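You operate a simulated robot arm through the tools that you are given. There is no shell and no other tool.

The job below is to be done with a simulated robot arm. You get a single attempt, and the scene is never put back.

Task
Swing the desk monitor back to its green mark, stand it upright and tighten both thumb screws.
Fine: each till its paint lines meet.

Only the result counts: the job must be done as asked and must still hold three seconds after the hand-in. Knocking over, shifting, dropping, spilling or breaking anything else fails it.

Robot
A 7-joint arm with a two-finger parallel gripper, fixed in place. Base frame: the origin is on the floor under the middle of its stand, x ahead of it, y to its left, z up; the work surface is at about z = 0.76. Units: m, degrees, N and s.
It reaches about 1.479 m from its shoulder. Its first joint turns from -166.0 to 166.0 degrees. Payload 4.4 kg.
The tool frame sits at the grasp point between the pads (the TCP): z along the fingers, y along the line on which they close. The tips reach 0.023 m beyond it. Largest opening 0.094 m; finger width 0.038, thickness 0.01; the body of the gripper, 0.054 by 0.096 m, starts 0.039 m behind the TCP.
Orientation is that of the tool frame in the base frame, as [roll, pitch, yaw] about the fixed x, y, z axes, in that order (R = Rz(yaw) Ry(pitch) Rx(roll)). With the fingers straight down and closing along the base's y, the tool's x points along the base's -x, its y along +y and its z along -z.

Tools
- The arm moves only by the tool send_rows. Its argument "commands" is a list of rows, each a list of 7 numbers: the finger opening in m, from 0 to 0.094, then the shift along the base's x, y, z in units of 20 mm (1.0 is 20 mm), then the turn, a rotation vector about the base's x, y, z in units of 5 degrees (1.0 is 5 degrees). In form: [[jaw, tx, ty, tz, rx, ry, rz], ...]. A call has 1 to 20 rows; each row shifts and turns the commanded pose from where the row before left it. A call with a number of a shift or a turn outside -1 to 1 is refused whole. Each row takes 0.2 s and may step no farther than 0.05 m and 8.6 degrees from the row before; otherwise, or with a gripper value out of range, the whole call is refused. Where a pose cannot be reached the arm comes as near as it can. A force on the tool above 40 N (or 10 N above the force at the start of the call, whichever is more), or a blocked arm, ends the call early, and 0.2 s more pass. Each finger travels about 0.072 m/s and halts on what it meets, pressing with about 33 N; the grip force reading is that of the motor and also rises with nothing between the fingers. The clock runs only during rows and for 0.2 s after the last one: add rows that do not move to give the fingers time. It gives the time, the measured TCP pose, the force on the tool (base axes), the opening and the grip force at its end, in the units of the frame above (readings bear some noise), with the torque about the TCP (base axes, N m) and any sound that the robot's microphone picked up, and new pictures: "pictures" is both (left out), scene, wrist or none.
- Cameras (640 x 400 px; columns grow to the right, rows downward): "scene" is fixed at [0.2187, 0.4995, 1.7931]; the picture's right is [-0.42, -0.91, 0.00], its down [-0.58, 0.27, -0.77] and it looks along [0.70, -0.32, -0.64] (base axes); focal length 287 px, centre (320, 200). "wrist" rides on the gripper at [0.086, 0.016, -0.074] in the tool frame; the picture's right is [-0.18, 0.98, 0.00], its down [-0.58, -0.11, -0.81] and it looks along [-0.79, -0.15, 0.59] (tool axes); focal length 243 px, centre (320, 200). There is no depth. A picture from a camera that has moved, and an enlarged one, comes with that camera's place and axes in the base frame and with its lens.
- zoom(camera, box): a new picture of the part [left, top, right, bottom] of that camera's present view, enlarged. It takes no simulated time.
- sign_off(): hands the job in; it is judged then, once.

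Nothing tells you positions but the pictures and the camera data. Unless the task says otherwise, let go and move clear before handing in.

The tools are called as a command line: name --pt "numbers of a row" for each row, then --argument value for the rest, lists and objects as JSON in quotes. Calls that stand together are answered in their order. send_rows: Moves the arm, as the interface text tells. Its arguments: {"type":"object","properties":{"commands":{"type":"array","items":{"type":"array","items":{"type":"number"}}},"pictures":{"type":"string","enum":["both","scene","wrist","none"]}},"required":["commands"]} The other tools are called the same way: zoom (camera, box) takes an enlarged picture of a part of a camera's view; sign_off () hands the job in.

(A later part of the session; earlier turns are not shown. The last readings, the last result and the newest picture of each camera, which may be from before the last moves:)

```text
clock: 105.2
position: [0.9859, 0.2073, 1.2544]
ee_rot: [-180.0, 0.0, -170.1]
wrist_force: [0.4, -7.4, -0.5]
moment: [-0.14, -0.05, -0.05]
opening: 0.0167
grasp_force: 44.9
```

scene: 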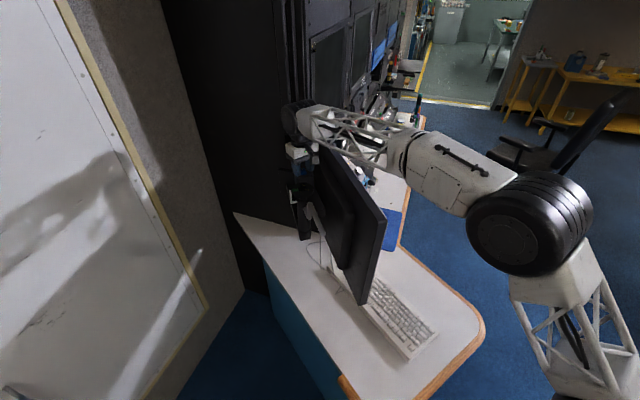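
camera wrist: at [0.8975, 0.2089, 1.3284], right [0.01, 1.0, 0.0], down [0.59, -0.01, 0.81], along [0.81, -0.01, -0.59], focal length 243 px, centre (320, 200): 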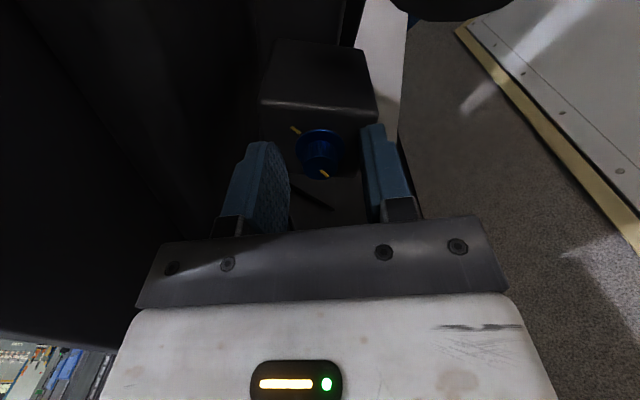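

send_rows --pt "0.0 0 -0.02 0 0 0 0" --pt "0.0 0 0 0 0 0 -0.5" --pt "0.0 0 0 0 0 0 -0.5" --pt "0.0 0 0 0 0 0 -0.5" --pt "0.0 0 0 0 0 0 -0.5" --pt "0.0 0 0 0 0 0 -0.5" --pt "0.0 0 0 0 0 0 -0.5" --pt "0.0 0 0 0 0 0 -0.5" --pt "0.0 0 0 0 0 0 -0.5" --pt "0.0 0 0 0 0 0 0" --pictures "none"

send_rows --pt "0.0 0 0 0 0 0 -0.5" --pt "0.0 0 0 0 0 0 -0.5" --pt "0.0 0 0 0 0 0 -0.5" --pt "0.0 0 0 0 0 0 -0.5" --pt "0.0 0 0 0 0 0 -0.5" --pt "0.0 0 0 0 0 0 -0.5" --pt "0.0 0 0 0 0 0 -0.5" --pt "0.0 0 0 0 0 0 -0.5" --pt "0.0 0 0 0 0 0 0" --pictures "wrist"

```text
clock: 107.5
position: [0.9859, 0.2077, 1.2545]
ee_rot: [180.0, 0.1, 170.0]
wrist_force: [17.6, 27.9, 2.4]
moment: [0.49, -0.24, 0.05]
opening: 0.0165
grasp_force: 44.9
```

```text
clock: 107.9
position: [0.9855, 0.2083, 1.2553]
ee_rot: [179.8, 0.2, 167.6]
wrist_force: [5.8, 11.6, 0.7]
moment: [0.17, -0.08, 0.02]
opening: 0.0165
grasp_force: 45.3
stopped in row 2: the force on the tool passed its limit at 43 N (the readings are from after the stop); the commanded pose is now the measured one
camera wrist: at [0.9041, 0.2429, 1.3282], right [0.39, 0.92, 0.0], down [0.54, -0.23, 0.81], along [0.74, -0.31, -0.59], focal length 243 px, centre (320, 200)
```

wrist: 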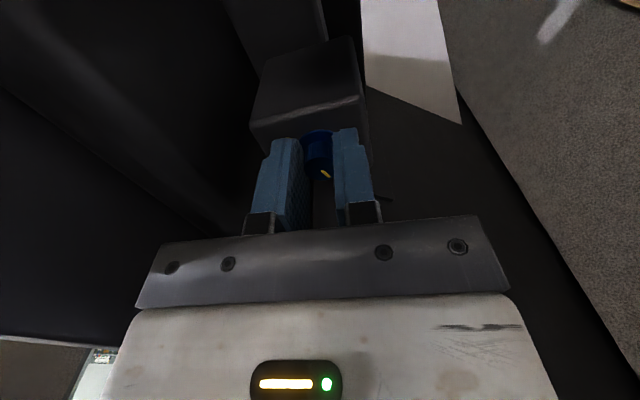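

send_rows --pt "0.0 0.01 0.035 0 0 0 0" --pt "0.0 0 0 0 0 0 -0.5" --pt "0.0 0 0 0 0 0 -0.5" --pt "0.0 0 0 0 0 0 -0.5" --pt "0.0 0 0 0 0 0 -0.5" --pt "0.0 0 0 0 0 0 0" --pictures "none"

```text
clock: 109.3
position: [0.9865, 0.2096, 1.2549]
ee_rot: [180.0, 0.0, 157.5]
wrist_force: [5.3, 17.6, -2.7]
moment: [0.33, 0.01, 0.05]
opening: 0.0164
grasp_force: 44.9
```

send_rows --pt "0.0 0.015 0.045 0 0 0 0" --pt "0.0 0 0 0 0 0 -0.5" --pt "0.0 0 0 0 0 0 -0.5" --pt "0.0 0 0 0 0 0 -0.5" --pt "0.0 0 0 0 0 0 -0.5" --pt "0.0 0 0 0 0 0 0" --pictures "none"

```text
clock: 110.7
position: [0.9867, 0.2089, 1.2538]
ee_rot: [179.8, 0.0, 147.4]
wrist_force: [-0.8, 6.3, -5.3]
moment: [0.08, -0.04, -0.01]
opening: 0.0165
grasp_force: 44.5
```

send_rows --pt "0.0 0 0.01 0 0 0 0" --pt "0.0 0 0 0 0 0 -0.5" --pt "0.0 0 0 0 0 0 -0.5" --pt "0.0 0 0 0 0 0 -0.5" --pt "0.0 0 0 0 0 0 -0.5" --pt "0.0 0 0 0 0 0 -0.5" --pt "0.0 0 0 0 0 0 -0.5" --pt "0.0 0 0 0 0 0 0" --pictures "none"

```text
clock: 112.6
position: [0.9874, 0.2101, 1.255]
ee_rot: [179.8, 0.1, 132.5]
wrist_force: [11.9, 9.3, -0.3]
moment: [0.16, -0.19, 0.02]
opening: 0.0165
grasp_force: 45.4
stopped in row 8: the force on the tool passed its limit at 40 N (the readings are from after the stop); the commanded pose is now the measured one
```

send_rows --pt "0.0 0.03 0.03 0 0 0 0" --pt "0.0 0 0 0 0 0 -0.5" --pt "0.0 0 0 0 0 0 -0.5" --pt "0.0 0 0 0 0 0 -0.5" --pt "0.0 0 0 0 0 0 -0.5" --pt "0.0 0 0 0 0 0 0" --pictures "none"

```text
clock: 114.0
position: [0.9877, 0.2085, 1.2544]
ee_rot: [179.9, 0.1, 122.5]
wrist_force: [15.4, 8.7, -3.5]
moment: [0.05, -0.3, 0.05]
opening: 0.0166
grasp_force: 44.5
```

send_rows --pt "0.0 0.035 0.02 0 0 0 0" --pt "0.0 0 0 0 0 0 -0.5" --pt "0.0 0 0 0 0 0 -0.5" --pt "0.0 0 0 0 0 0 -0.5" --pt "0.0 0 0 0 0 0 -0.5" --pt "0.0 0 0 0 0 0 0" --pictures "both"

zoom --camera "scene" --box '[360, 205, 400, 230]'

zoom --camera "wrist" --box '[240, 70, 400, 230]'

```text
clock: 115.4
position: [0.9876, 0.211, 1.2536]
ee_rot: [179.9, -0.1, 112.5]
wrist_force: [-10.5, 3.6, -5.9]
moment: [0.2, 0.26, -0.02]
opening: 0.0167
grasp_force: 44.7
camera wrist: at [0.9688, 0.2969, 1.3282], right [0.98, 0.21, 0.0], down [0.12, -0.58, 0.81], along [0.17, -0.79, -0.59], focal length 243 px, centre (320, 200)
```

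scene: 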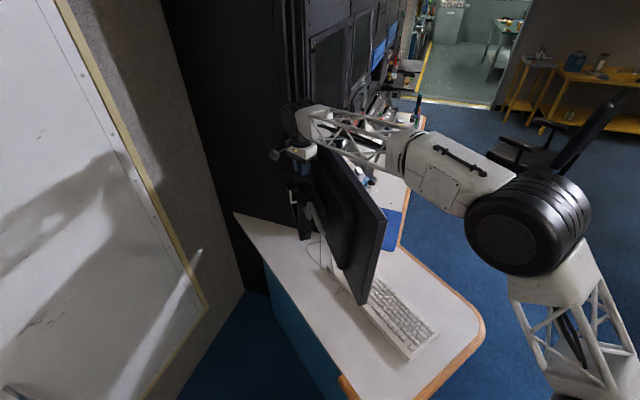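
wrist: 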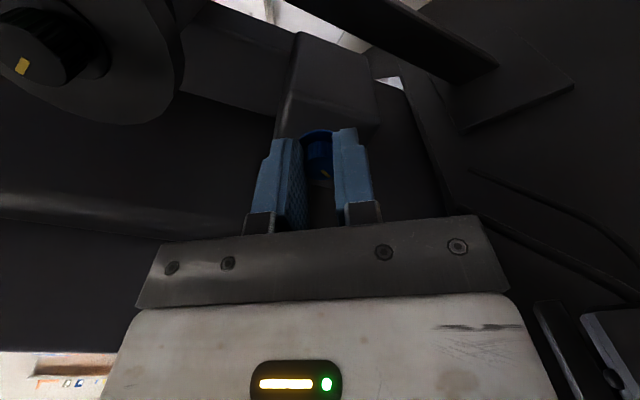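

```text
16.00 times, centred on (380, 218) of scene
camera zoom: at [0.2187, 0.4995, 1.7931], right [-0.42, -0.91, 0.0], down [-0.58, 0.27, -0.77], along [0.7, -0.32, -0.64], focal length 4592 px, centre (-640, -80)
```

zoom: 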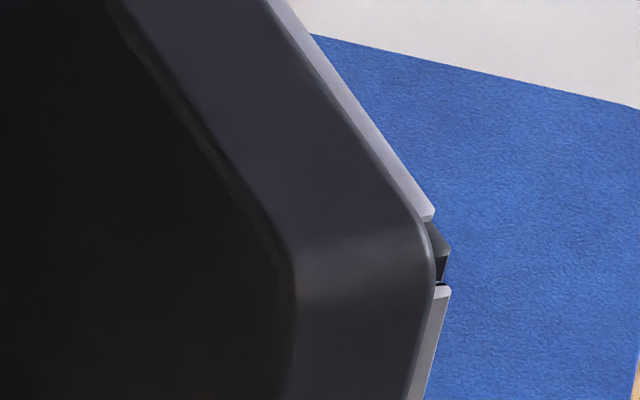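

```text
2.50 times, centred on (320, 150) of wrist
camera zoom: at [0.9688, 0.2969, 1.3282], right [0.98, 0.21, 0.0], down [0.12, -0.58, 0.81], along [0.17, -0.79, -0.59], focal length 606 px, centre (320, 325)
```

zoom: 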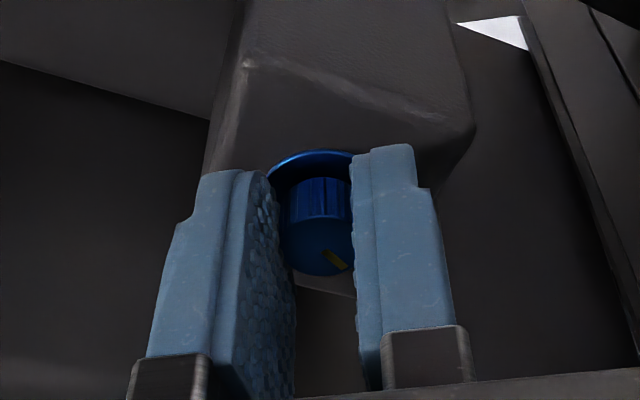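

The blue screw is turned ~78°; the monitor hasn't moved. I continue to roughly 110° before testing the grip.

send_rows --pt "0.0 -0.02 0.005 0 0 0 0" --pt "0.0 0 0 0 0 0 -0.5" --pt "0.0 0 0 0 0 0 -0.5" --pt "0.0 0 0 0 0 0 -0.5" --pt "0.0 0 0 0 0 0 -0.5" --pt "0.0 0 0 0 0 0 -0.5" --pt "0.0 0 0 0 0 0 -0.5" --pt "0.0 0 0 0 0 0 0" --pictures "none"

```text
clock: 116.6
position: [0.9882, 0.2105, 1.2561]
ee_rot: [179.8, 0.1, 103.0]
wrist_force: [15.4, 6.1, -1.2]
moment: [0.19, -0.26, 0.01]
opening: 0.0166
grasp_force: 44.3
stopped in row 5: the force on the tool passed its limit at 41 N (the readings are from after the stop); the commanded pose is now the measured one
```

send_rows --pt "0.0 0.04 0.005 0 0 0 0" --pt "0.0 0 0 0 0 0 -0.5" --pt "0.0 0 0 0 0 0 -0.5" --pt "0.0 0 0 0 0 0 -0.5" --pt "0.0 0 0 0 0 0 -0.5" --pt "0.0 0 0 0 0 0 0" --pictures "none"

```text
clock: 118.1
position: [0.988, 0.2093, 1.2553]
ee_rot: [179.8, 0.0, 93.0]
wrist_force: [16.4, 6.9, 0.2]
moment: [0.07, -0.28, 0.02]
opening: 0.0165
grasp_force: 45.3
stopped in row 6: the force on the tool passed its limit at 41 N (the readings are from after the stop); the commanded pose is now the measured one
```

send_rows --pt "0.0 0.045 0 0 0 0 0" --pt "0.0 0.006 0 0 0 0 -0.5" --pt "0.0 0.006 0 0 0 0 -0.5" --pt "0.0 0.006 0 0 0 0 -0.5" --pt "0.0 0.006 0 0 0 0 -0.5" --pt "0.0 0 0 0 0 0 0" --pictures "none"

```text
clock: 119.5
position: [0.9908, 0.211, 1.2549]
ee_rot: [179.9, 0.1, 83.0]
wrist_force: [-16.4, 2.7, -11.4]
moment: [0.08, 0.3, -0.04]
opening: 0.0165
grasp_force: 45.4
```

About 107° turned so far. I let go, lift, and return to the top edge to test how the tilt holds now.

send_rows --pt "0.02 -0.02 0 0 0 0 0" --pt "0.034 0 0 0 0 0 0" --pt "0.036 0 0 1 0 0 0" --pt "0.05 0 0 1 0 0 0" --pt "0.06 0 0 1 0 0 0" --pt "0.08 0 0 1 0 0 0" --pt "0.08 0 0 1 0 0 0" --pt "0.08 -0.4 -0.3 1 0 0 1" --pt "0.08 -0.4 -0.3 0 0 0 1" --pt "0.08 -0.4 -0.3 0 0 0 1" --pt "0.08 -0.4 -0.3 0 0 0 1" --pt "0.08 -0.4 -0.3 0 0 0 1" --pt "0.08 -0.4 -0.3 0 0 0 1" --pt "0.08 -0.4 -0.3 0 0 0 1" --pt "0.08 -0.4 -0.3 0 0 0 1" --pt "0.08 -0.4 -0.3 0 0 0 1" --pt "0.08 -0.4 -0.3 0 0 0 1" --pt "0.08 -0.4 -0.3 0 0 0 1" --pt "0.08 -0.4 -0.3 0 0 0 1" --pt "0.08 0 0 0 0 0 1" --pictures "none"

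send_rows --pt "0.08 -0.4 -0.2 0 0 0 1" --pt "0.08 -0.3 -0.1 0 0 0 1" --pt "0.08 0 0 0 0 0 1" --pt "0.08 0 0 0 0 0 1" --pt "0.08 0 0 0 0 0 0.8" --pt "0.08 0 0 0 0 0 0" --pictures "both"

zoom --camera "wrist" --box '[200, 40, 440, 230]'

```text
clock: 123.7
position: [0.8921, 0.1386, 1.3756]
ee_rot: [179.8, -0.1, 148.0]
wrist_force: [0.8, 0.9, 0.9]
moment: [0.0, 0.0, -0.01]
opening: 0.0798
grasp_force: 0.1
```

```text
clock: 125.1
position: [0.8772, 0.1333, 1.3742]
ee_rot: [179.9, 0.0, 172.1]
wrist_force: [-0.3, -1.0, 0.3]
moment: [-0.02, 0.02, 0.0]
opening: 0.0798
grasp_force: 0.0
camera wrist: at [0.7938, 0.1607, 1.4487], right [0.32, 0.95, 0.0], down [0.56, -0.19, 0.81], along [0.77, -0.25, -0.59], focal length 243 px, centre (320, 200)
```

scene: 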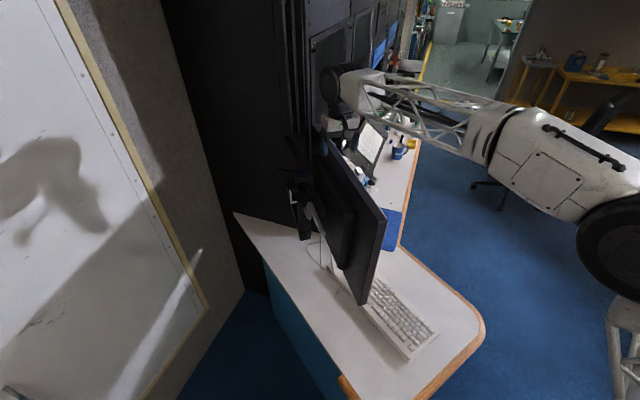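
wrist: 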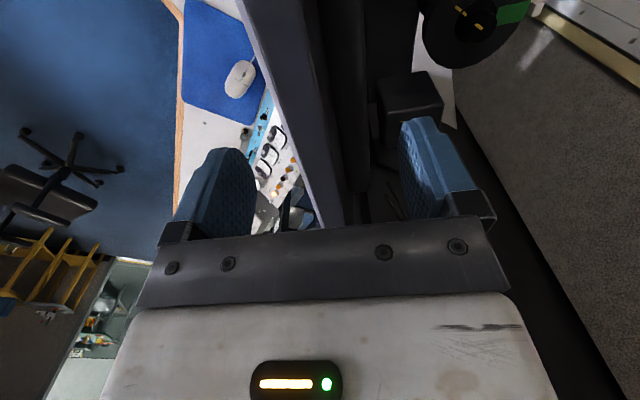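

```text
2.11 times, centred on (320, 135) of wrist
camera zoom: at [0.7938, 0.1607, 1.4487], right [0.32, 0.95, 0.0], down [0.56, -0.19, 0.81], along [0.77, -0.25, -0.59], focal length 511 px, centre (320, 337)
```

zoom: 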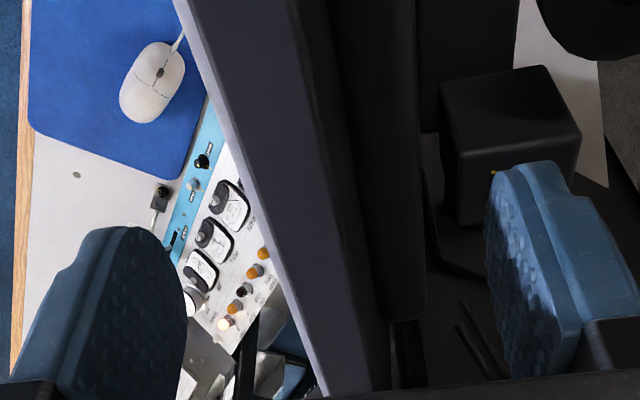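

send_rows --pt "0.08 0 -0.22 0 0 0 0" --pt "0.08 0 0 -1 0 0 0" --pt "0.08 0 0 -1 0 0 0" --pt "0.08 0 0 -1 0 0 0" --pt "0.08 0 0 -1 0 0 0" --pt "0.06 0 0 -0.08 0 0 0" --pt "0.05 0 0 0 0 0 0" --pt "0.05 0 0 0 0 0 0" --pictures "none"

send_rows --pt "0.05 0.014 0.1 0 0 0 0" --pt "0.05 0 0 0 0 0 0" --pictures "none"

send_rows --pt "0.05 0.014 0.1 0 0 0 0" --pt "0.05 0 0 0 0 0 0" --pictures "none"

send_rows --pt "0.05 0.014 0.1 0 0 0 0" --pt "0.05 0 0 0 0 0 0" --pictures "none"

send_rows --pt "0.05 0.014 0.1 0 0 0 0" --pt "0.05 0 0 0 0 0 0" --pictures "scene"

zoom --camera "scene" --box '[360, 205, 400, 230]'

```text
clock: 126.9
position: [0.8784, 0.1271, 1.2934]
ee_rot: [179.8, 0.1, 172.1]
wrist_force: [0.8, -0.8, -0.6]
moment: [-0.02, -0.02, 0.01]
opening: 0.0502
grasp_force: 0.1
```

```text
clock: 127.5
position: [0.8793, 0.1304, 1.2947]
ee_rot: [179.8, -0.1, 172.0]
wrist_force: [-0.3, -1.3, 0.9]
moment: [-0.03, 0.01, 0.04]
opening: 0.0502
grasp_force: 0.0
```

```text
clock: 128.1
position: [0.8788, 0.1319, 1.2941]
ee_rot: [179.7, 0.0, 172.1]
wrist_force: [1.5, -5.2, 0.8]
moment: [0.12, 0.11, 0.19]
opening: 0.0524
grasp_force: 2.3
```

```text
clock: 128.7
position: [0.8788, 0.1348, 1.2948]
ee_rot: [179.8, 0.2, 172.2]
wrist_force: [-1.3, -3.7, 2.2]
moment: [0.05, 0.03, 0.09]
opening: 0.0521
grasp_force: 2.4
```

```text
clock: 129.3
position: [0.8819, 0.1366, 1.2942]
ee_rot: [179.8, 0.0, 172.1]
wrist_force: [-2.2, -5.7, 2.6]
moment: [0.12, -0.04, 0.06]
opening: 0.0523
grasp_force: 2.7
```

scene: 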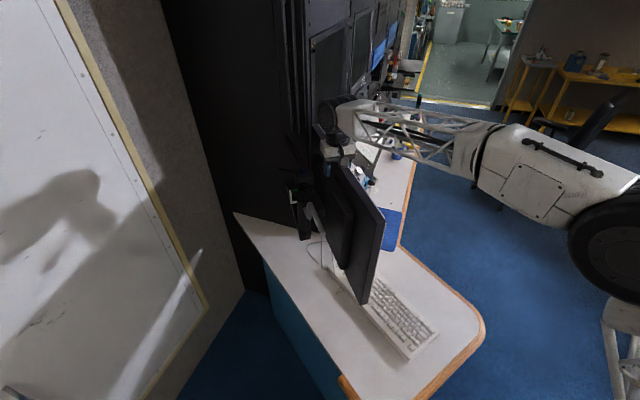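

```text
16.00 times, centred on (380, 218) of scene
camera zoom: at [0.2187, 0.4995, 1.7931], right [-0.42, -0.91, 0.0], down [-0.58, 0.27, -0.77], along [0.7, -0.32, -0.64], focal length 4592 px, centre (-640, -80)
```

zoom: 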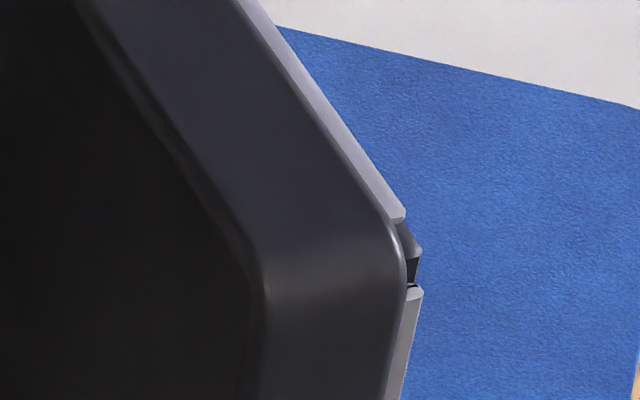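

send_rows --pt "0.05 -0.014 -0.1 0 0 0 0" --pt "0.05 -0.014 -0.1 0 0 0 0" --pt "0.05 -0.014 -0.1 0 0 0 0" --pt "0.05 -0.014 -0.1 0 0 0 0" --pt "0.05 0 0 0 0 0 0" --pictures "scene"

zoom --camera "scene" --box '[360, 205, 400, 230]'

zoom --camera "scene" --box '[340, 285, 380, 310]'

```text
clock: 130.5
position: [0.878, 0.1284, 1.294]
ee_rot: [179.8, 0.0, 172.1]
wrist_force: [0.2, -0.2, 0.0]
moment: [0.02, -0.02, 0.04]
opening: 0.0501
grasp_force: 0.1
```

scene: 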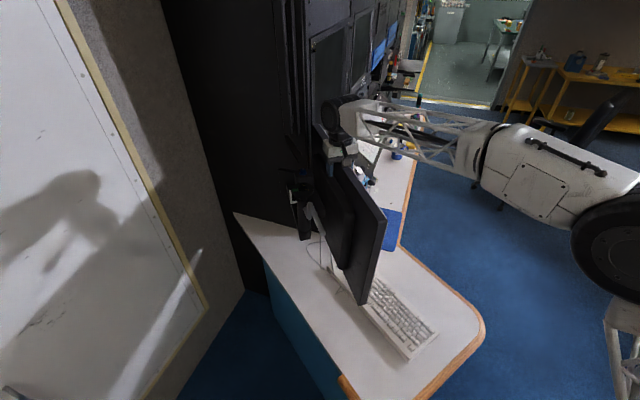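

```text
16.00 times, centred on (380, 218) of scene
camera zoom: at [0.2187, 0.4995, 1.7931], right [-0.42, -0.91, 0.0], down [-0.58, 0.27, -0.77], along [0.7, -0.32, -0.64], focal length 4592 px, centre (-640, -80)
```

zoom: 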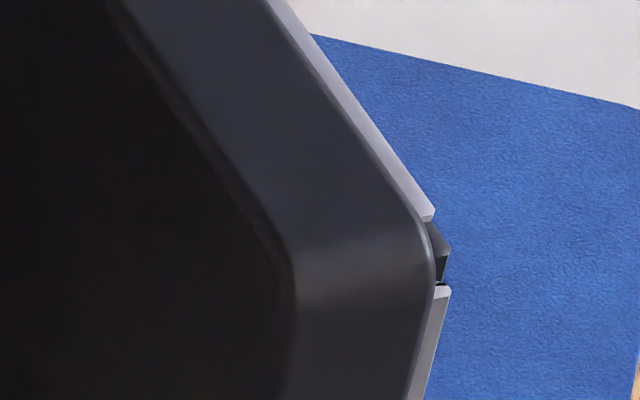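

```text
16.00 times, centred on (360, 298) of scene
camera zoom: at [0.2187, 0.4995, 1.7931], right [-0.42, -0.91, 0.0], down [-0.58, 0.27, -0.77], along [0.7, -0.32, -0.64], focal length 4592 px, centre (-320, -1360)
```

zoom: 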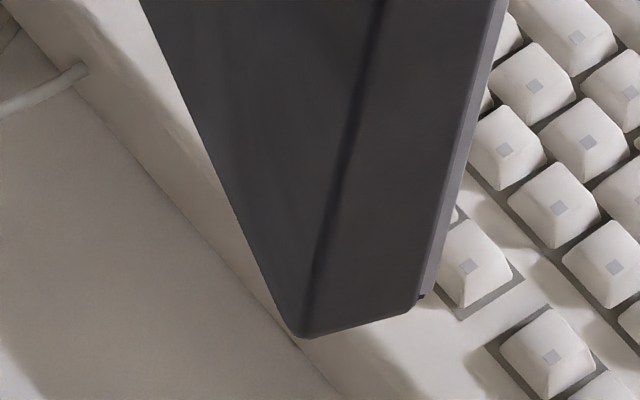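

It returns to exactly the same ~2° forward angle, and the push force is the same, so part-tightening hasn't changed it. I test the opposite direction gently, with the back finger, to learn whether that angle is a stop.

send_rows --pt "0.05 -0.042 -0.3 0 0 0 0" --pt "0.05 -0.042 -0.3 0 0 0 0" --pt "0.05 0 0 0 0 0 0" --pictures "none"

send_rows --pt "0.05 -0.014 -0.1 0 0 0 0" --pt "0.05 0 0 0 0 0 0" --pictures "none"

send_rows --pt "0.05 -0.014 -0.1 0 0 0 0" --pt "0.05 0 0 0 0 0 0" --pictures "scene"

zoom --camera "scene" --box '[360, 205, 400, 230]'

```text
clock: 131.3
position: [0.8778, 0.1159, 1.2935]
ee_rot: [179.8, 0.1, 172.1]
wrist_force: [0.2, -0.3, -0.3]
moment: [-0.01, -0.04, 0.02]
opening: 0.0502
grasp_force: 0.0
```

```text
clock: 131.9
position: [0.8765, 0.1135, 1.2934]
ee_rot: [179.8, 0.0, 172.1]
wrist_force: [0.1, -0.4, -0.2]
moment: [0.01, 0.02, -0.01]
opening: 0.0499
grasp_force: 0.1
```

```text
clock: 132.5
position: [0.8775, 0.1131, 1.2923]
ee_rot: [179.8, 0.0, 172.1]
wrist_force: [-0.5, 3.3, 1.7]
moment: [0.07, -0.01, 0.07]
opening: 0.051
grasp_force: 1.1
```

scene: 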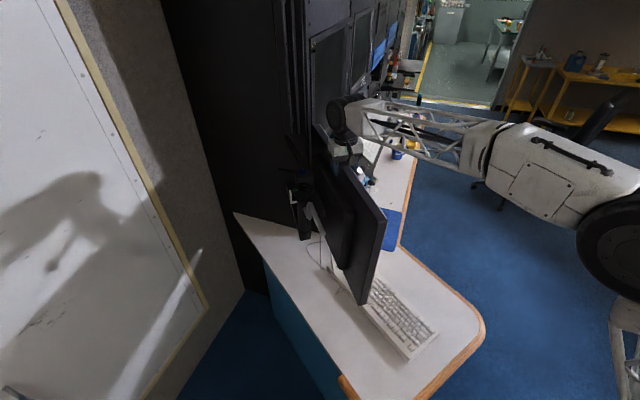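

```text
16.00 times, centred on (380, 218) of scene
camera zoom: at [0.2187, 0.4995, 1.7931], right [-0.42, -0.91, 0.0], down [-0.58, 0.27, -0.77], along [0.7, -0.32, -0.64], focal length 4592 px, centre (-640, -80)
```

zoom: 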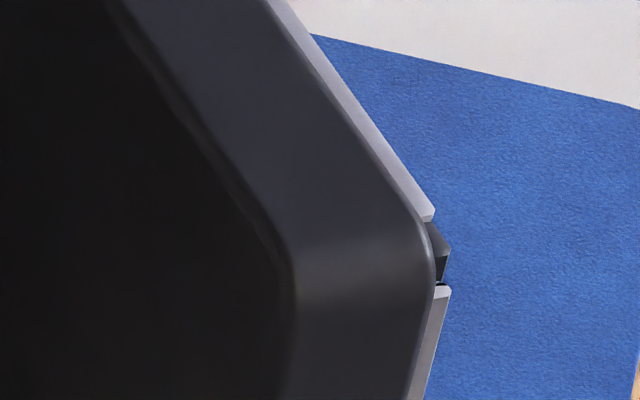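

send_rows --pt "0.05 -0.014 -0.1 0 0 0 0" --pt "0.05 0 0 0 0 0 0" --pictures "none"

send_rows --pt "0.05 -0.014 -0.1 0 0 0 0" --pt "0.05 0 0 0 0 0 0" --pictures "scene"

zoom --camera "scene" --box '[360, 205, 400, 230]'

zoom --camera "scene" --box '[340, 285, 380, 310]'

```text
clock: 133.1
position: [0.8766, 0.1097, 1.2937]
ee_rot: [179.8, 0.0, 172.2]
wrist_force: [6.2, 9.6, -0.2]
moment: [0.22, -0.21, 0.04]
opening: 0.0546
grasp_force: 5.3
```

```text
clock: 133.7
position: [0.8768, 0.1085, 1.2933]
ee_rot: [179.7, 0.0, 172.1]
wrist_force: [10.2, 18.5, 1.4]
moment: [0.46, -0.31, 0.15]
opening: 0.0583
grasp_force: 9.8
```

scene: 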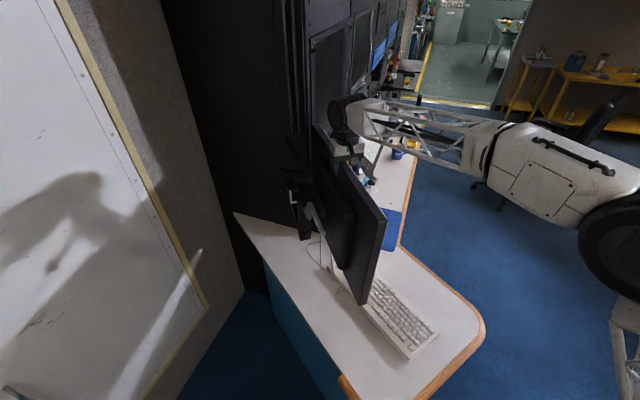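

```text
16.00 times, centred on (380, 218) of scene
camera zoom: at [0.2187, 0.4995, 1.7931], right [-0.42, -0.91, 0.0], down [-0.58, 0.27, -0.77], along [0.7, -0.32, -0.64], focal length 4592 px, centre (-640, -80)
```

zoom: 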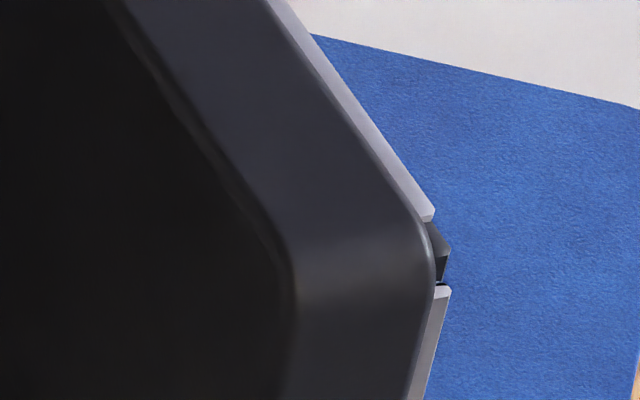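

```text
16.00 times, centred on (360, 298) of scene
camera zoom: at [0.2187, 0.4995, 1.7931], right [-0.42, -0.91, 0.0], down [-0.58, 0.27, -0.77], along [0.7, -0.32, -0.64], focal length 4592 px, centre (-320, -1360)
```

zoom: 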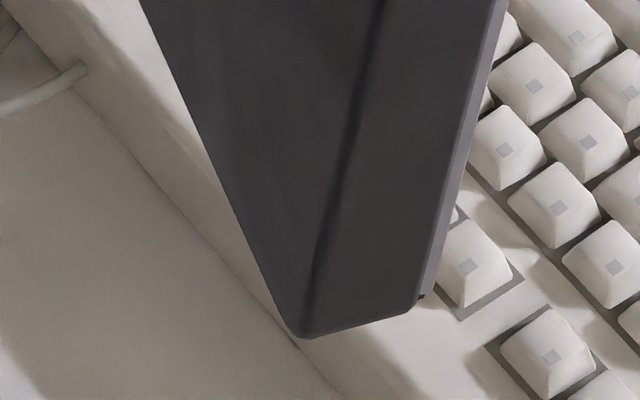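

Pushed from behind with 18 N it does not move at all, so there is a hard stop at this angle. I need to see what the monitor is resting on – I'll look at its far end and underside from behind.

send_rows --pt "0.06 0.042 0.4 0 0 0 0" --pt "0.08 0 0 0 0 0 0" --pt "0.08 0 0 1 0 0 0" --pt "0.08 0 0 1 0 0 0" --pt "0.08 0 0 1 0 0 0" --pt "0.08 0 0 1 0 0 0" --pt "0.08 0 0 1 0 0 0" --pt "0.08 0.25 1 0 0 0 -0.5" --pt "0.08 0.25 1 0 0 0 -0.5" --pt "0.08 0.25 1 0 0 0 -0.5" --pt "0.08 0.25 1 0 0 0 -0.5" --pt "0.08 0.25 1 0 0 0 -0.5" --pt "0.08 0.25 1 0 0 0 -0.5" --pt "0.08 0.25 1 0 0 0 -0.5" --pt "0.08 0.25 1 0 0 0 -0.5" --pt "0.08 0 0.8 0 0 0 -0.4" --pt "0.08 0 0 0 0 0 0" --pictures "both"

zoom --camera "wrist" --box '[160, 0, 460, 220]'

```text
clock: 137.3
position: [0.9166, 0.2943, 1.3942]
ee_rot: [179.8, 0.0, 149.9]
wrist_force: [0.2, 0.2, -0.4]
moment: [0.01, 0.0, 0.01]
opening: 0.0797
grasp_force: 0.1
camera wrist: at [0.8488, 0.3502, 1.4669], right [0.65, 0.76, 0.0], down [0.45, -0.39, 0.81], along [0.61, -0.52, -0.59], focal length 243 px, centre (320, 200)
```

scene: 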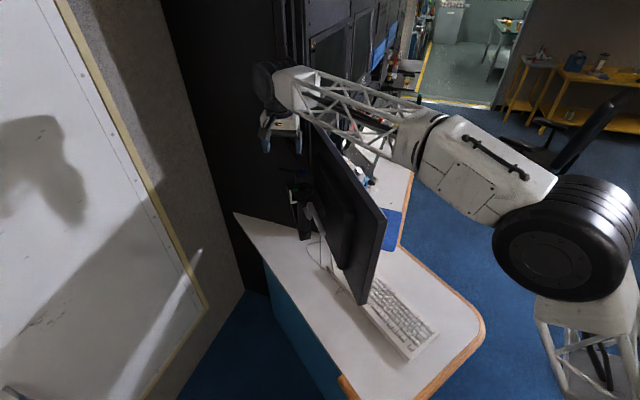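
wrist: 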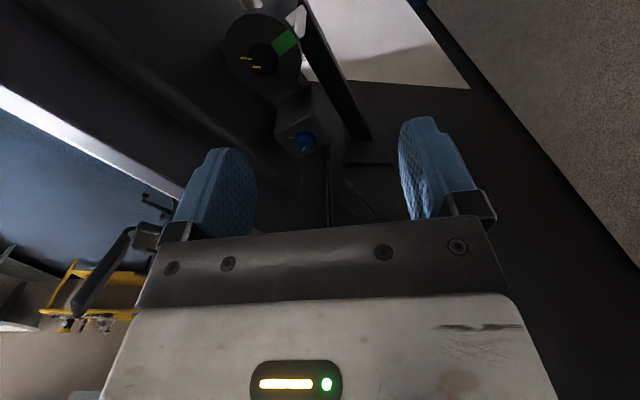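

```text
1.82 times, centred on (310, 110) of wrist
camera zoom: at [0.8488, 0.3502, 1.4669], right [0.65, 0.76, 0.0], down [0.45, -0.39, 0.81], along [0.61, -0.52, -0.59], focal length 441 px, centre (338, 364)
```

zoom: 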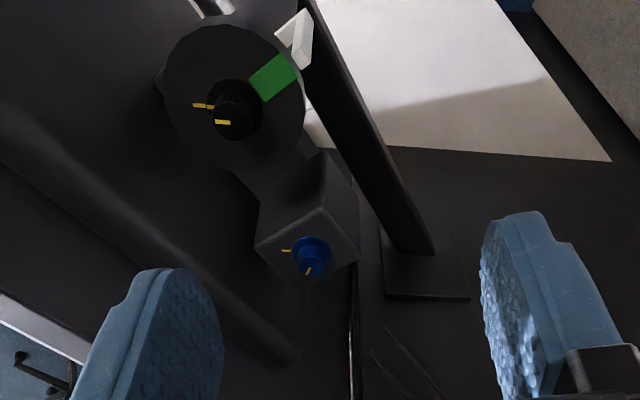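

zoom --camera "wrist" --box '[240, 130, 360, 235]'

zoom --camera "scene" --box '[280, 100, 400, 200]'

```text
3.81 times, centred on (300, 182) of wrist
camera zoom: at [0.8488, 0.3502, 1.4669], right [0.65, 0.76, 0.0], down [0.45, -0.39, 0.81], along [0.61, -0.52, -0.59], focal length 924 px, centre (396, 267)
```

zoom: 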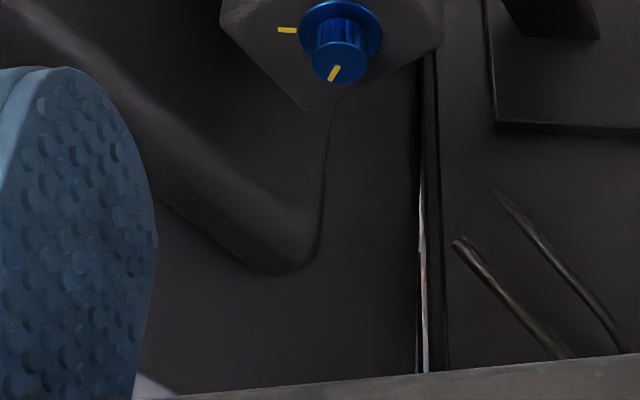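

```text
4.00 times, centred on (340, 150) of scene
camera zoom: at [0.2187, 0.4995, 1.7931], right [-0.42, -0.91, 0.0], down [-0.58, 0.27, -0.77], along [0.7, -0.32, -0.64], focal length 1148 px, centre (240, 400)
```

zoom: 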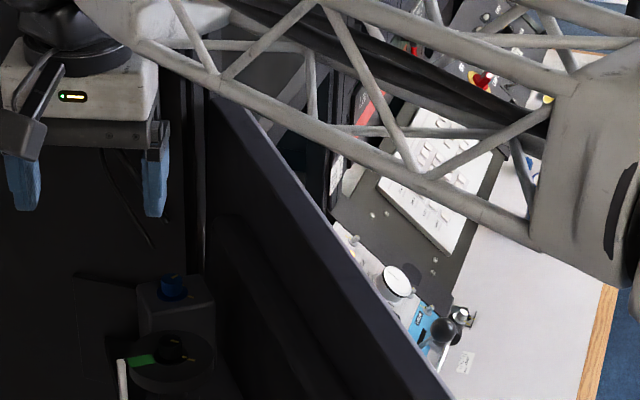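

The far lower end of the monitor rests against the rack, and the loose tilt sags onto it. Friction may only build up near the end of the screw's travel, so I'll tighten the blue screw another ~30° and test again.

send_rows --pt "0.07 0.5 -0.6 -0.2 0 0 0" --pt "0.06 0.5 -0.6 -0.2 0 0 0" --pt "0.06 0.5 -0.6 -0.2 0 0 0" --pt "0.06 0.5 -0.6 -0.2 0 0 0" --pt "0.06 0.5 -0.6 -0.2 0 0 0" --pt "0.06 0.5 -0.6 -0.4 0 0 0" --pt "0.06 0.5 -0.69 -0.6 0 0 0" --pt "0.06 0 0 -0.6 0 0 0" --pt "0.06 0 0 0 0 0 0" --pictures "wrist"

zoom --camera "wrist" --box '[240, 40, 400, 200]'

```text
clock: 139.3
position: [0.9865, 0.2071, 1.3402]
ee_rot: [179.8, 0.0, 150.1]
wrist_force: [0.6, -0.1, 0.6]
moment: [0.0, -0.01, 0.01]
opening: 0.06
grasp_force: 0.1
camera wrist: at [0.9185, 0.2641, 1.4141], right [0.65, 0.76, 0.0], down [0.45, -0.39, 0.81], along [0.61, -0.52, -0.59], focal length 243 px, centre (320, 200)
```

wrist: 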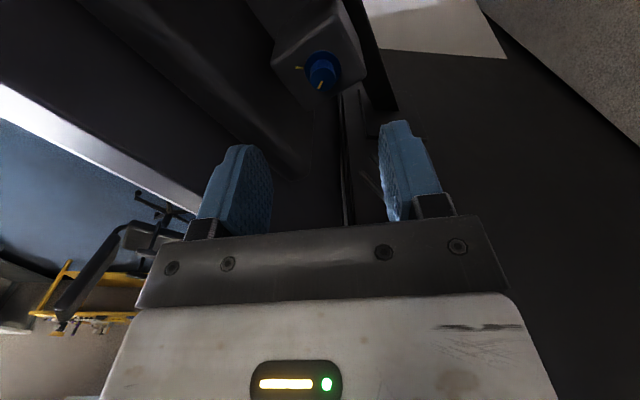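

```text
2.50 times, centred on (320, 120) of wrist
camera zoom: at [0.9185, 0.2641, 1.4141], right [0.65, 0.76, 0.0], down [0.45, -0.39, 0.81], along [0.61, -0.52, -0.59], focal length 606 px, centre (320, 400)
```

zoom: 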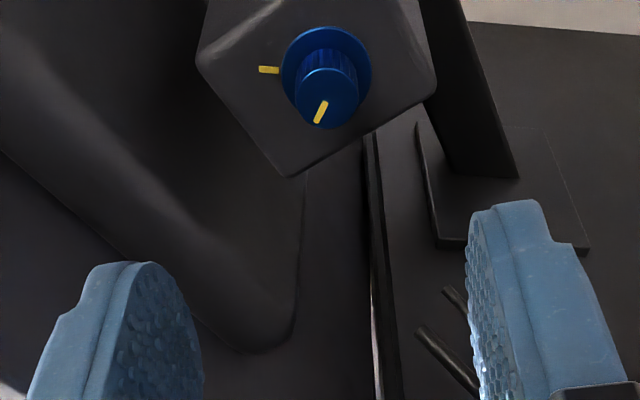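

send_rows --pt "0.05 0 0.05 -1 0 0 0" --pt "0.045 0 0 -1 0 0 0" --pt "0.04 0 0 -1 0 0 0" --pt "0.04 0 0 -0.8 0 0 0" --pt "0.04 0 0 -0.5 0 0 0" --pt "0.025 0 0 0 0 0 0" --pt "0.01 0 0 0 0 0 0" --pt "0.0 0 0 0 0 0 0" --pt "0.0 0 0 0 0 0 0" --pictures "none"

```text
clock: 141.3
position: [0.9863, 0.2079, 1.2555]
ee_rot: [179.8, 0.1, 150.2]
wrist_force: [16.7, 21.6, 0.8]
moment: [0.12, -0.34, 0.03]
opening: 0.0163
grasp_force: 45.6
```

send_rows --pt "0.0 0.025 0.045 0 0 0 0" --pt "0.0 0 0 0 0 0 0" --pictures "none"

```text
clock: 141.9
position: [0.9876, 0.209, 1.2549]
ee_rot: [179.9, 0.0, 150.1]
wrist_force: [-4.1, 18.3, 0.8]
moment: [0.29, 0.12, 0.04]
opening: 0.0167
grasp_force: 44.9
```

send_rows --pt "0.0 0 0.035 0 0 0 0" --pt "0.0 0.003 0.003 0 0 0 -0.5" --pt "0.0 0.003 0.003 0 0 0 -0.5" --pt "0.0 0.003 0.003 0 0 0 -0.5" --pt "0.0 0.003 0.003 0 0 0 -0.5" --pt "0.0 0 0 0 0 0 0" --pictures "none"

```text
clock: 143.3
position: [0.988, 0.2097, 1.2557]
ee_rot: [179.9, 0.0, 140.0]
wrist_force: [-26.5, -6.6, -10.9]
moment: [-0.09, 0.53, -0.06]
opening: 0.0163
grasp_force: 44.4
```

send_rows --pt "0.0 -0.03 -0.025 0 0 0 0" --pt "0.0 0 0 0 0 0 -0.5" --pt "0.0 0 0 0 0 0 -0.5" --pt "0.0 0 0 0 0 0 -0.5" --pt "0.0 0 0 0 0 0 -0.5" --pt "0.0 0 0 0 0 0 0" --pictures "none"

```text
clock: 144.7
position: [0.9881, 0.208, 1.2553]
ee_rot: [179.8, 0.0, 130.1]
wrist_force: [0.0, 8.1, -9.1]
moment: [0.11, 0.03, 0.01]
opening: 0.0165
grasp_force: 45.0
```

send_rows --pt "0.0 0.005 0.008 0 0 0 0" --pt "0.0 0.002 0.002 0 0 0 -0.5" --pt "0.0 0.002 0.002 0 0 0 -0.5" --pt "0.0 0.002 0.002 0 0 0 -0.5" --pt "0.0 0.002 0.002 0 0 0 -0.5" --pt "0.0 0 0 0 0 0 0" --pictures "none"

send_rows --pt "0.0 0.003 0.002 0 0 0 -0.5" --pt "0.0 0.003 0.002 0 0 0 -0.5" --pt "0.0 0.003 0.002 0 0 0 -0.5" --pt "0.0 0.003 0.002 0 0 0 -0.5" --pt "0.0 0 0 0 0 0 0" --pictures "wrist"

zoom --camera "wrist" --box '[240, 70, 400, 230]'

```text
clock: 146.1
position: [0.9875, 0.2103, 1.2562]
ee_rot: [179.8, -0.1, 120.0]
wrist_force: [32.4, 15.1, -7.6]
moment: [0.16, -0.55, 0.06]
opening: 0.0164
grasp_force: 45.4
```

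```text
clock: 147.3
position: [0.9888, 0.2103, 1.2556]
ee_rot: [179.9, 0.0, 109.9]
wrist_force: [9.1, 11.6, -10.6]
moment: [0.2, -0.1, 0.03]
opening: 0.0164
grasp_force: 44.8
camera wrist: at [0.9729, 0.2964, 1.3286], right [0.99, 0.16, 0.0], down [0.1, -0.58, 0.81], along [0.13, -0.8, -0.59], focal length 243 px, centre (320, 200)
```

wrist: 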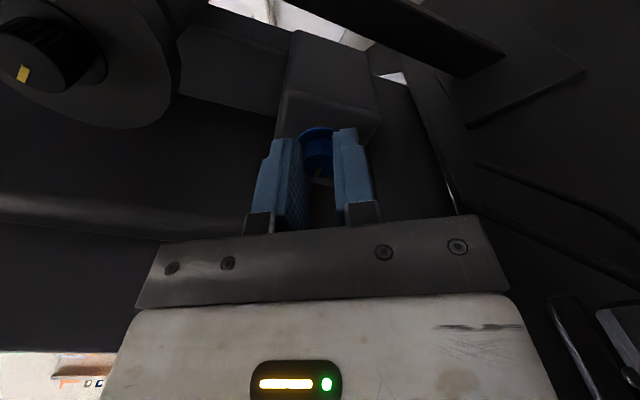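

```text
2.50 times, centred on (320, 150) of wrist
camera zoom: at [0.9729, 0.2964, 1.3286], right [0.99, 0.16, 0.0], down [0.1, -0.58, 0.81], along [0.13, -0.8, -0.59], focal length 606 px, centre (320, 325)
```

zoom: 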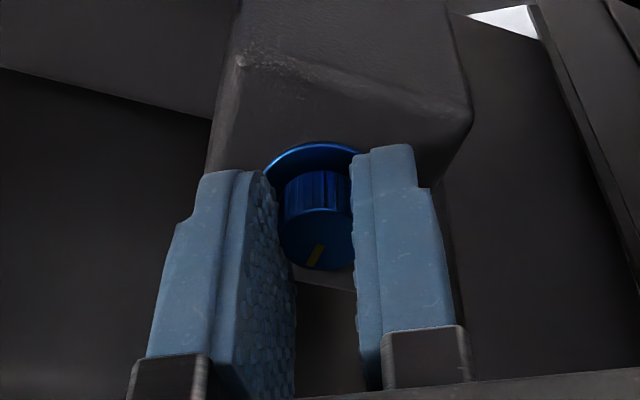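

About 30° remain. I release and test the tilt at the top edge again.

send_rows --pt "0.02 0 0 0 0 0 0" --pt "0.034 0 0 0 0 0 0" --pt "0.036 0 0 1 0 0 0" --pt "0.05 0 0 1 0 0 0" --pt "0.06 0 0 1 0 0 0" --pt "0.08 0 0 1 0 0 0" --pt "0.08 0 0 1 0 0 0" --pt "0.08 -0.45 -0.33 0.9 0 0 1" --pt "0.08 -0.45 -0.33 0 0 0 1" --pt "0.08 -0.45 -0.33 0 0 0 1" --pt "0.08 -0.45 -0.33 0 0 0 1" --pt "0.08 -0.45 -0.33 0 0 0 1" --pt "0.08 -0.45 -0.33 0 0 0 1" --pt "0.08 -0.45 -0.33 0 0 0 1" --pt "0.08 -0.45 -0.33 0 0 0 1" --pt "0.08 -0.45 -0.33 0 0 0 1" --pt "0.08 -0.45 -0.33 0 0 0 1" --pt "0.08 -0.45 -0.33 0 0 0 1" --pt "0.08 -0.45 -0.33 0 0 0 1" --pt "0.08 -0.1 -0.06 0 0 0 0.42" --pictures "none"

send_rows --pt "0.08 0 0 0 0 0 0" --pt "0.08 0 0 -1 0 0 0" --pt "0.08 0 0 -1 0 0 0" --pt "0.08 0 0 -1 0 0 0" --pt "0.08 0 0 -1 0 0 0" --pt "0.06 0 0 0 0 0 0" --pt "0.05 0 0 0 0 0 0" --pt "0.05 0 0 0 0 0 0" --pictures "both"

```text
clock: 151.5
position: [0.878, 0.1286, 1.3736]
ee_rot: [179.8, 0.1, 172.2]
wrist_force: [0.0, -0.5, 0.3]
moment: [-0.02, 0.01, 0.01]
opening: 0.0801
grasp_force: 0.0
```

```text
clock: 153.3
position: [0.8766, 0.1285, 1.2937]
ee_rot: [179.7, 0.0, 172.3]
wrist_force: [0.9, 0.7, -0.2]
moment: [0.0, 0.0, 0.01]
opening: 0.0498
grasp_force: 0.1
camera wrist: at [0.7931, 0.1556, 1.3663], right [0.32, 0.95, 0.0], down [0.56, -0.19, 0.81], along [0.77, -0.25, -0.59], focal length 243 px, centre (320, 200)
```

scene: 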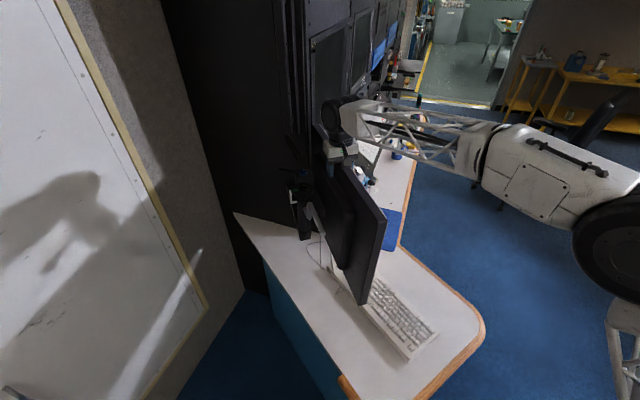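
wrist: 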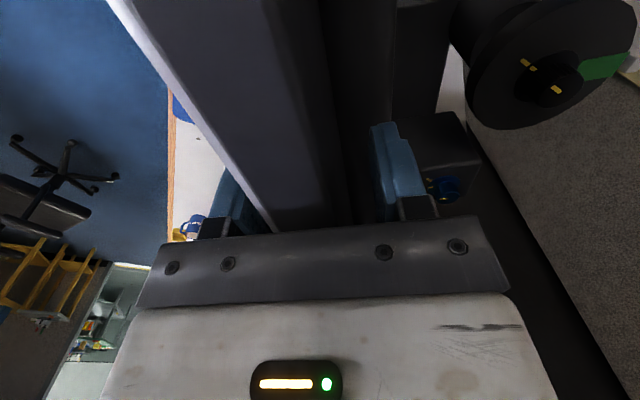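

send_rows --pt "0.05 0.014 0.1 0 0 0 0" --pt "0.05 0 0 0 0 0 0" --pictures "none"

send_rows --pt "0.05 0.014 0.1 0 0 0 0" --pt "0.05 0 0 0 0 0 0" --pictures "none"

send_rows --pt "0.05 0.014 0.1 0 0 0 0" --pt "0.05 0 0 0 0 0 0" --pictures "none"

send_rows --pt "0.05 0.014 0.1 0 0 0 0" --pt "0.05 0 0 0 0 0 0" --pictures "scene"

zoom --camera "scene" --box '[360, 205, 400, 230]'

```text
clock: 153.9
position: [0.879, 0.1303, 1.2929]
ee_rot: [179.8, 0.0, 172.2]
wrist_force: [-0.7, 0.2, 0.2]
moment: [0.01, 0.04, 0.0]
opening: 0.0499
grasp_force: 0.2
```

```text
clock: 154.5
position: [0.8779, 0.1328, 1.2929]
ee_rot: [179.7, 0.1, 172.1]
wrist_force: [3.1, -8.2, 1.8]
moment: [0.17, 0.13, 0.25]
opening: 0.0535
grasp_force: 4.0
```

```text
clock: 155.1
position: [0.8784, 0.1344, 1.2932]
ee_rot: [179.8, -0.1, 172.1]
wrist_force: [-0.9, -14.7, -4.2]
moment: [0.49, -0.07, 0.38]
opening: 0.0571
grasp_force: 8.1
```

```text
clock: 155.7
position: [0.8776, 0.1365, 1.2929]
ee_rot: [179.8, 0.0, 172.1]
wrist_force: [-8.4, -17.3, -7.5]
moment: [0.66, -0.34, 0.16]
opening: 0.0581
grasp_force: 9.7
```

scene: 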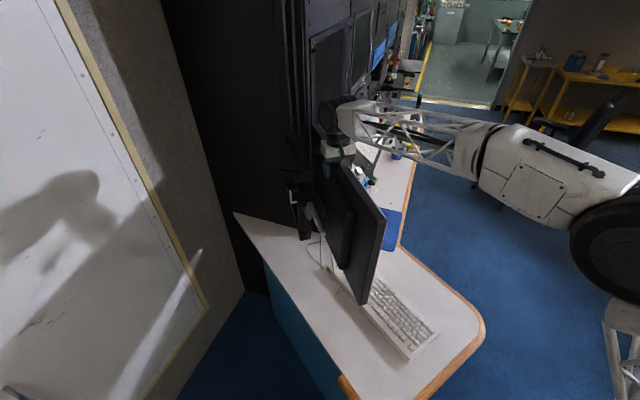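

```text
16.00 times, centred on (380, 218) of scene
camera zoom: at [0.2187, 0.4995, 1.7931], right [-0.42, -0.91, 0.0], down [-0.58, 0.27, -0.77], along [0.7, -0.32, -0.64], focal length 4592 px, centre (-640, -80)
```

zoom: 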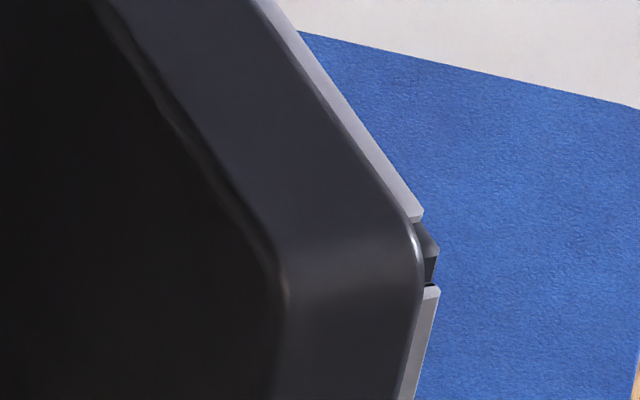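

The screw now adds real friction (about 17 N to move it, and it moves plastically). I continue pushing toward upright in small steps.

send_rows --pt "0.05 0.014 0.1 0 0 0 0" --pt "0.05 0.014 0.1 0 0 0 0" --pt "0.05 0 0 0 0 0 0" --pictures "scene"

zoom --camera "scene" --box '[360, 205, 400, 230]'

zoom --camera "scene" --box '[340, 285, 380, 310]'

```text
clock: 156.5
position: [0.8797, 0.1406, 1.2938]
ee_rot: [179.9, 0.1, 172.2]
wrist_force: [-12.1, -18.1, 3.0]
moment: [0.4, -0.24, 0.11]
opening: 0.0585
grasp_force: 9.9
```

scene: 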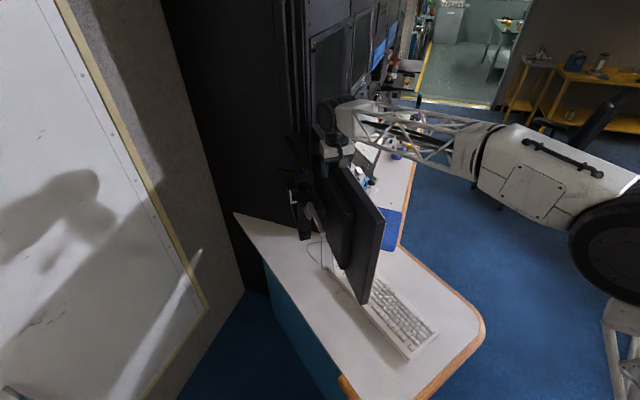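

```text
16.00 times, centred on (380, 218) of scene
camera zoom: at [0.2187, 0.4995, 1.7931], right [-0.42, -0.91, 0.0], down [-0.58, 0.27, -0.77], along [0.7, -0.32, -0.64], focal length 4592 px, centre (-640, -80)
```

zoom: 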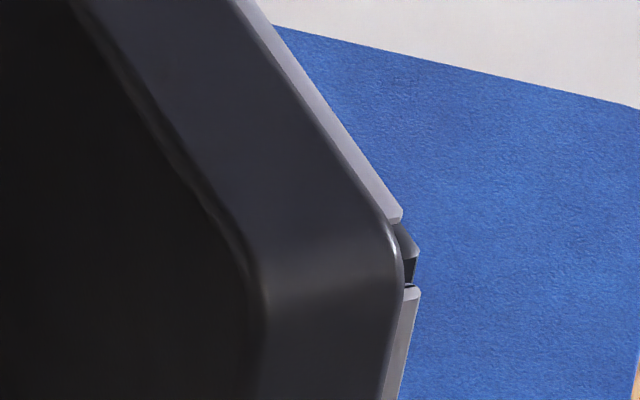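

```text
16.00 times, centred on (360, 298) of scene
camera zoom: at [0.2187, 0.4995, 1.7931], right [-0.42, -0.91, 0.0], down [-0.58, 0.27, -0.77], along [0.7, -0.32, -0.64], focal length 4592 px, centre (-320, -1360)
```

zoom: 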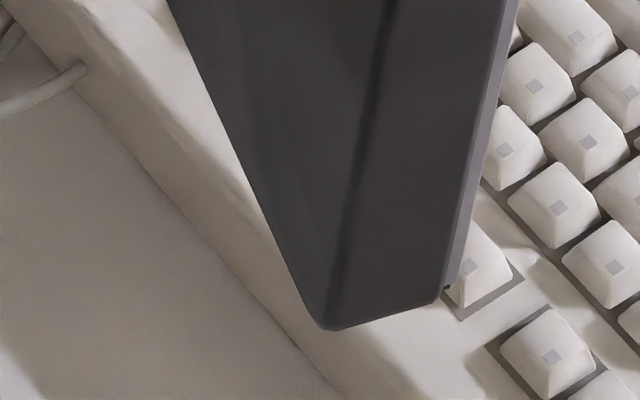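

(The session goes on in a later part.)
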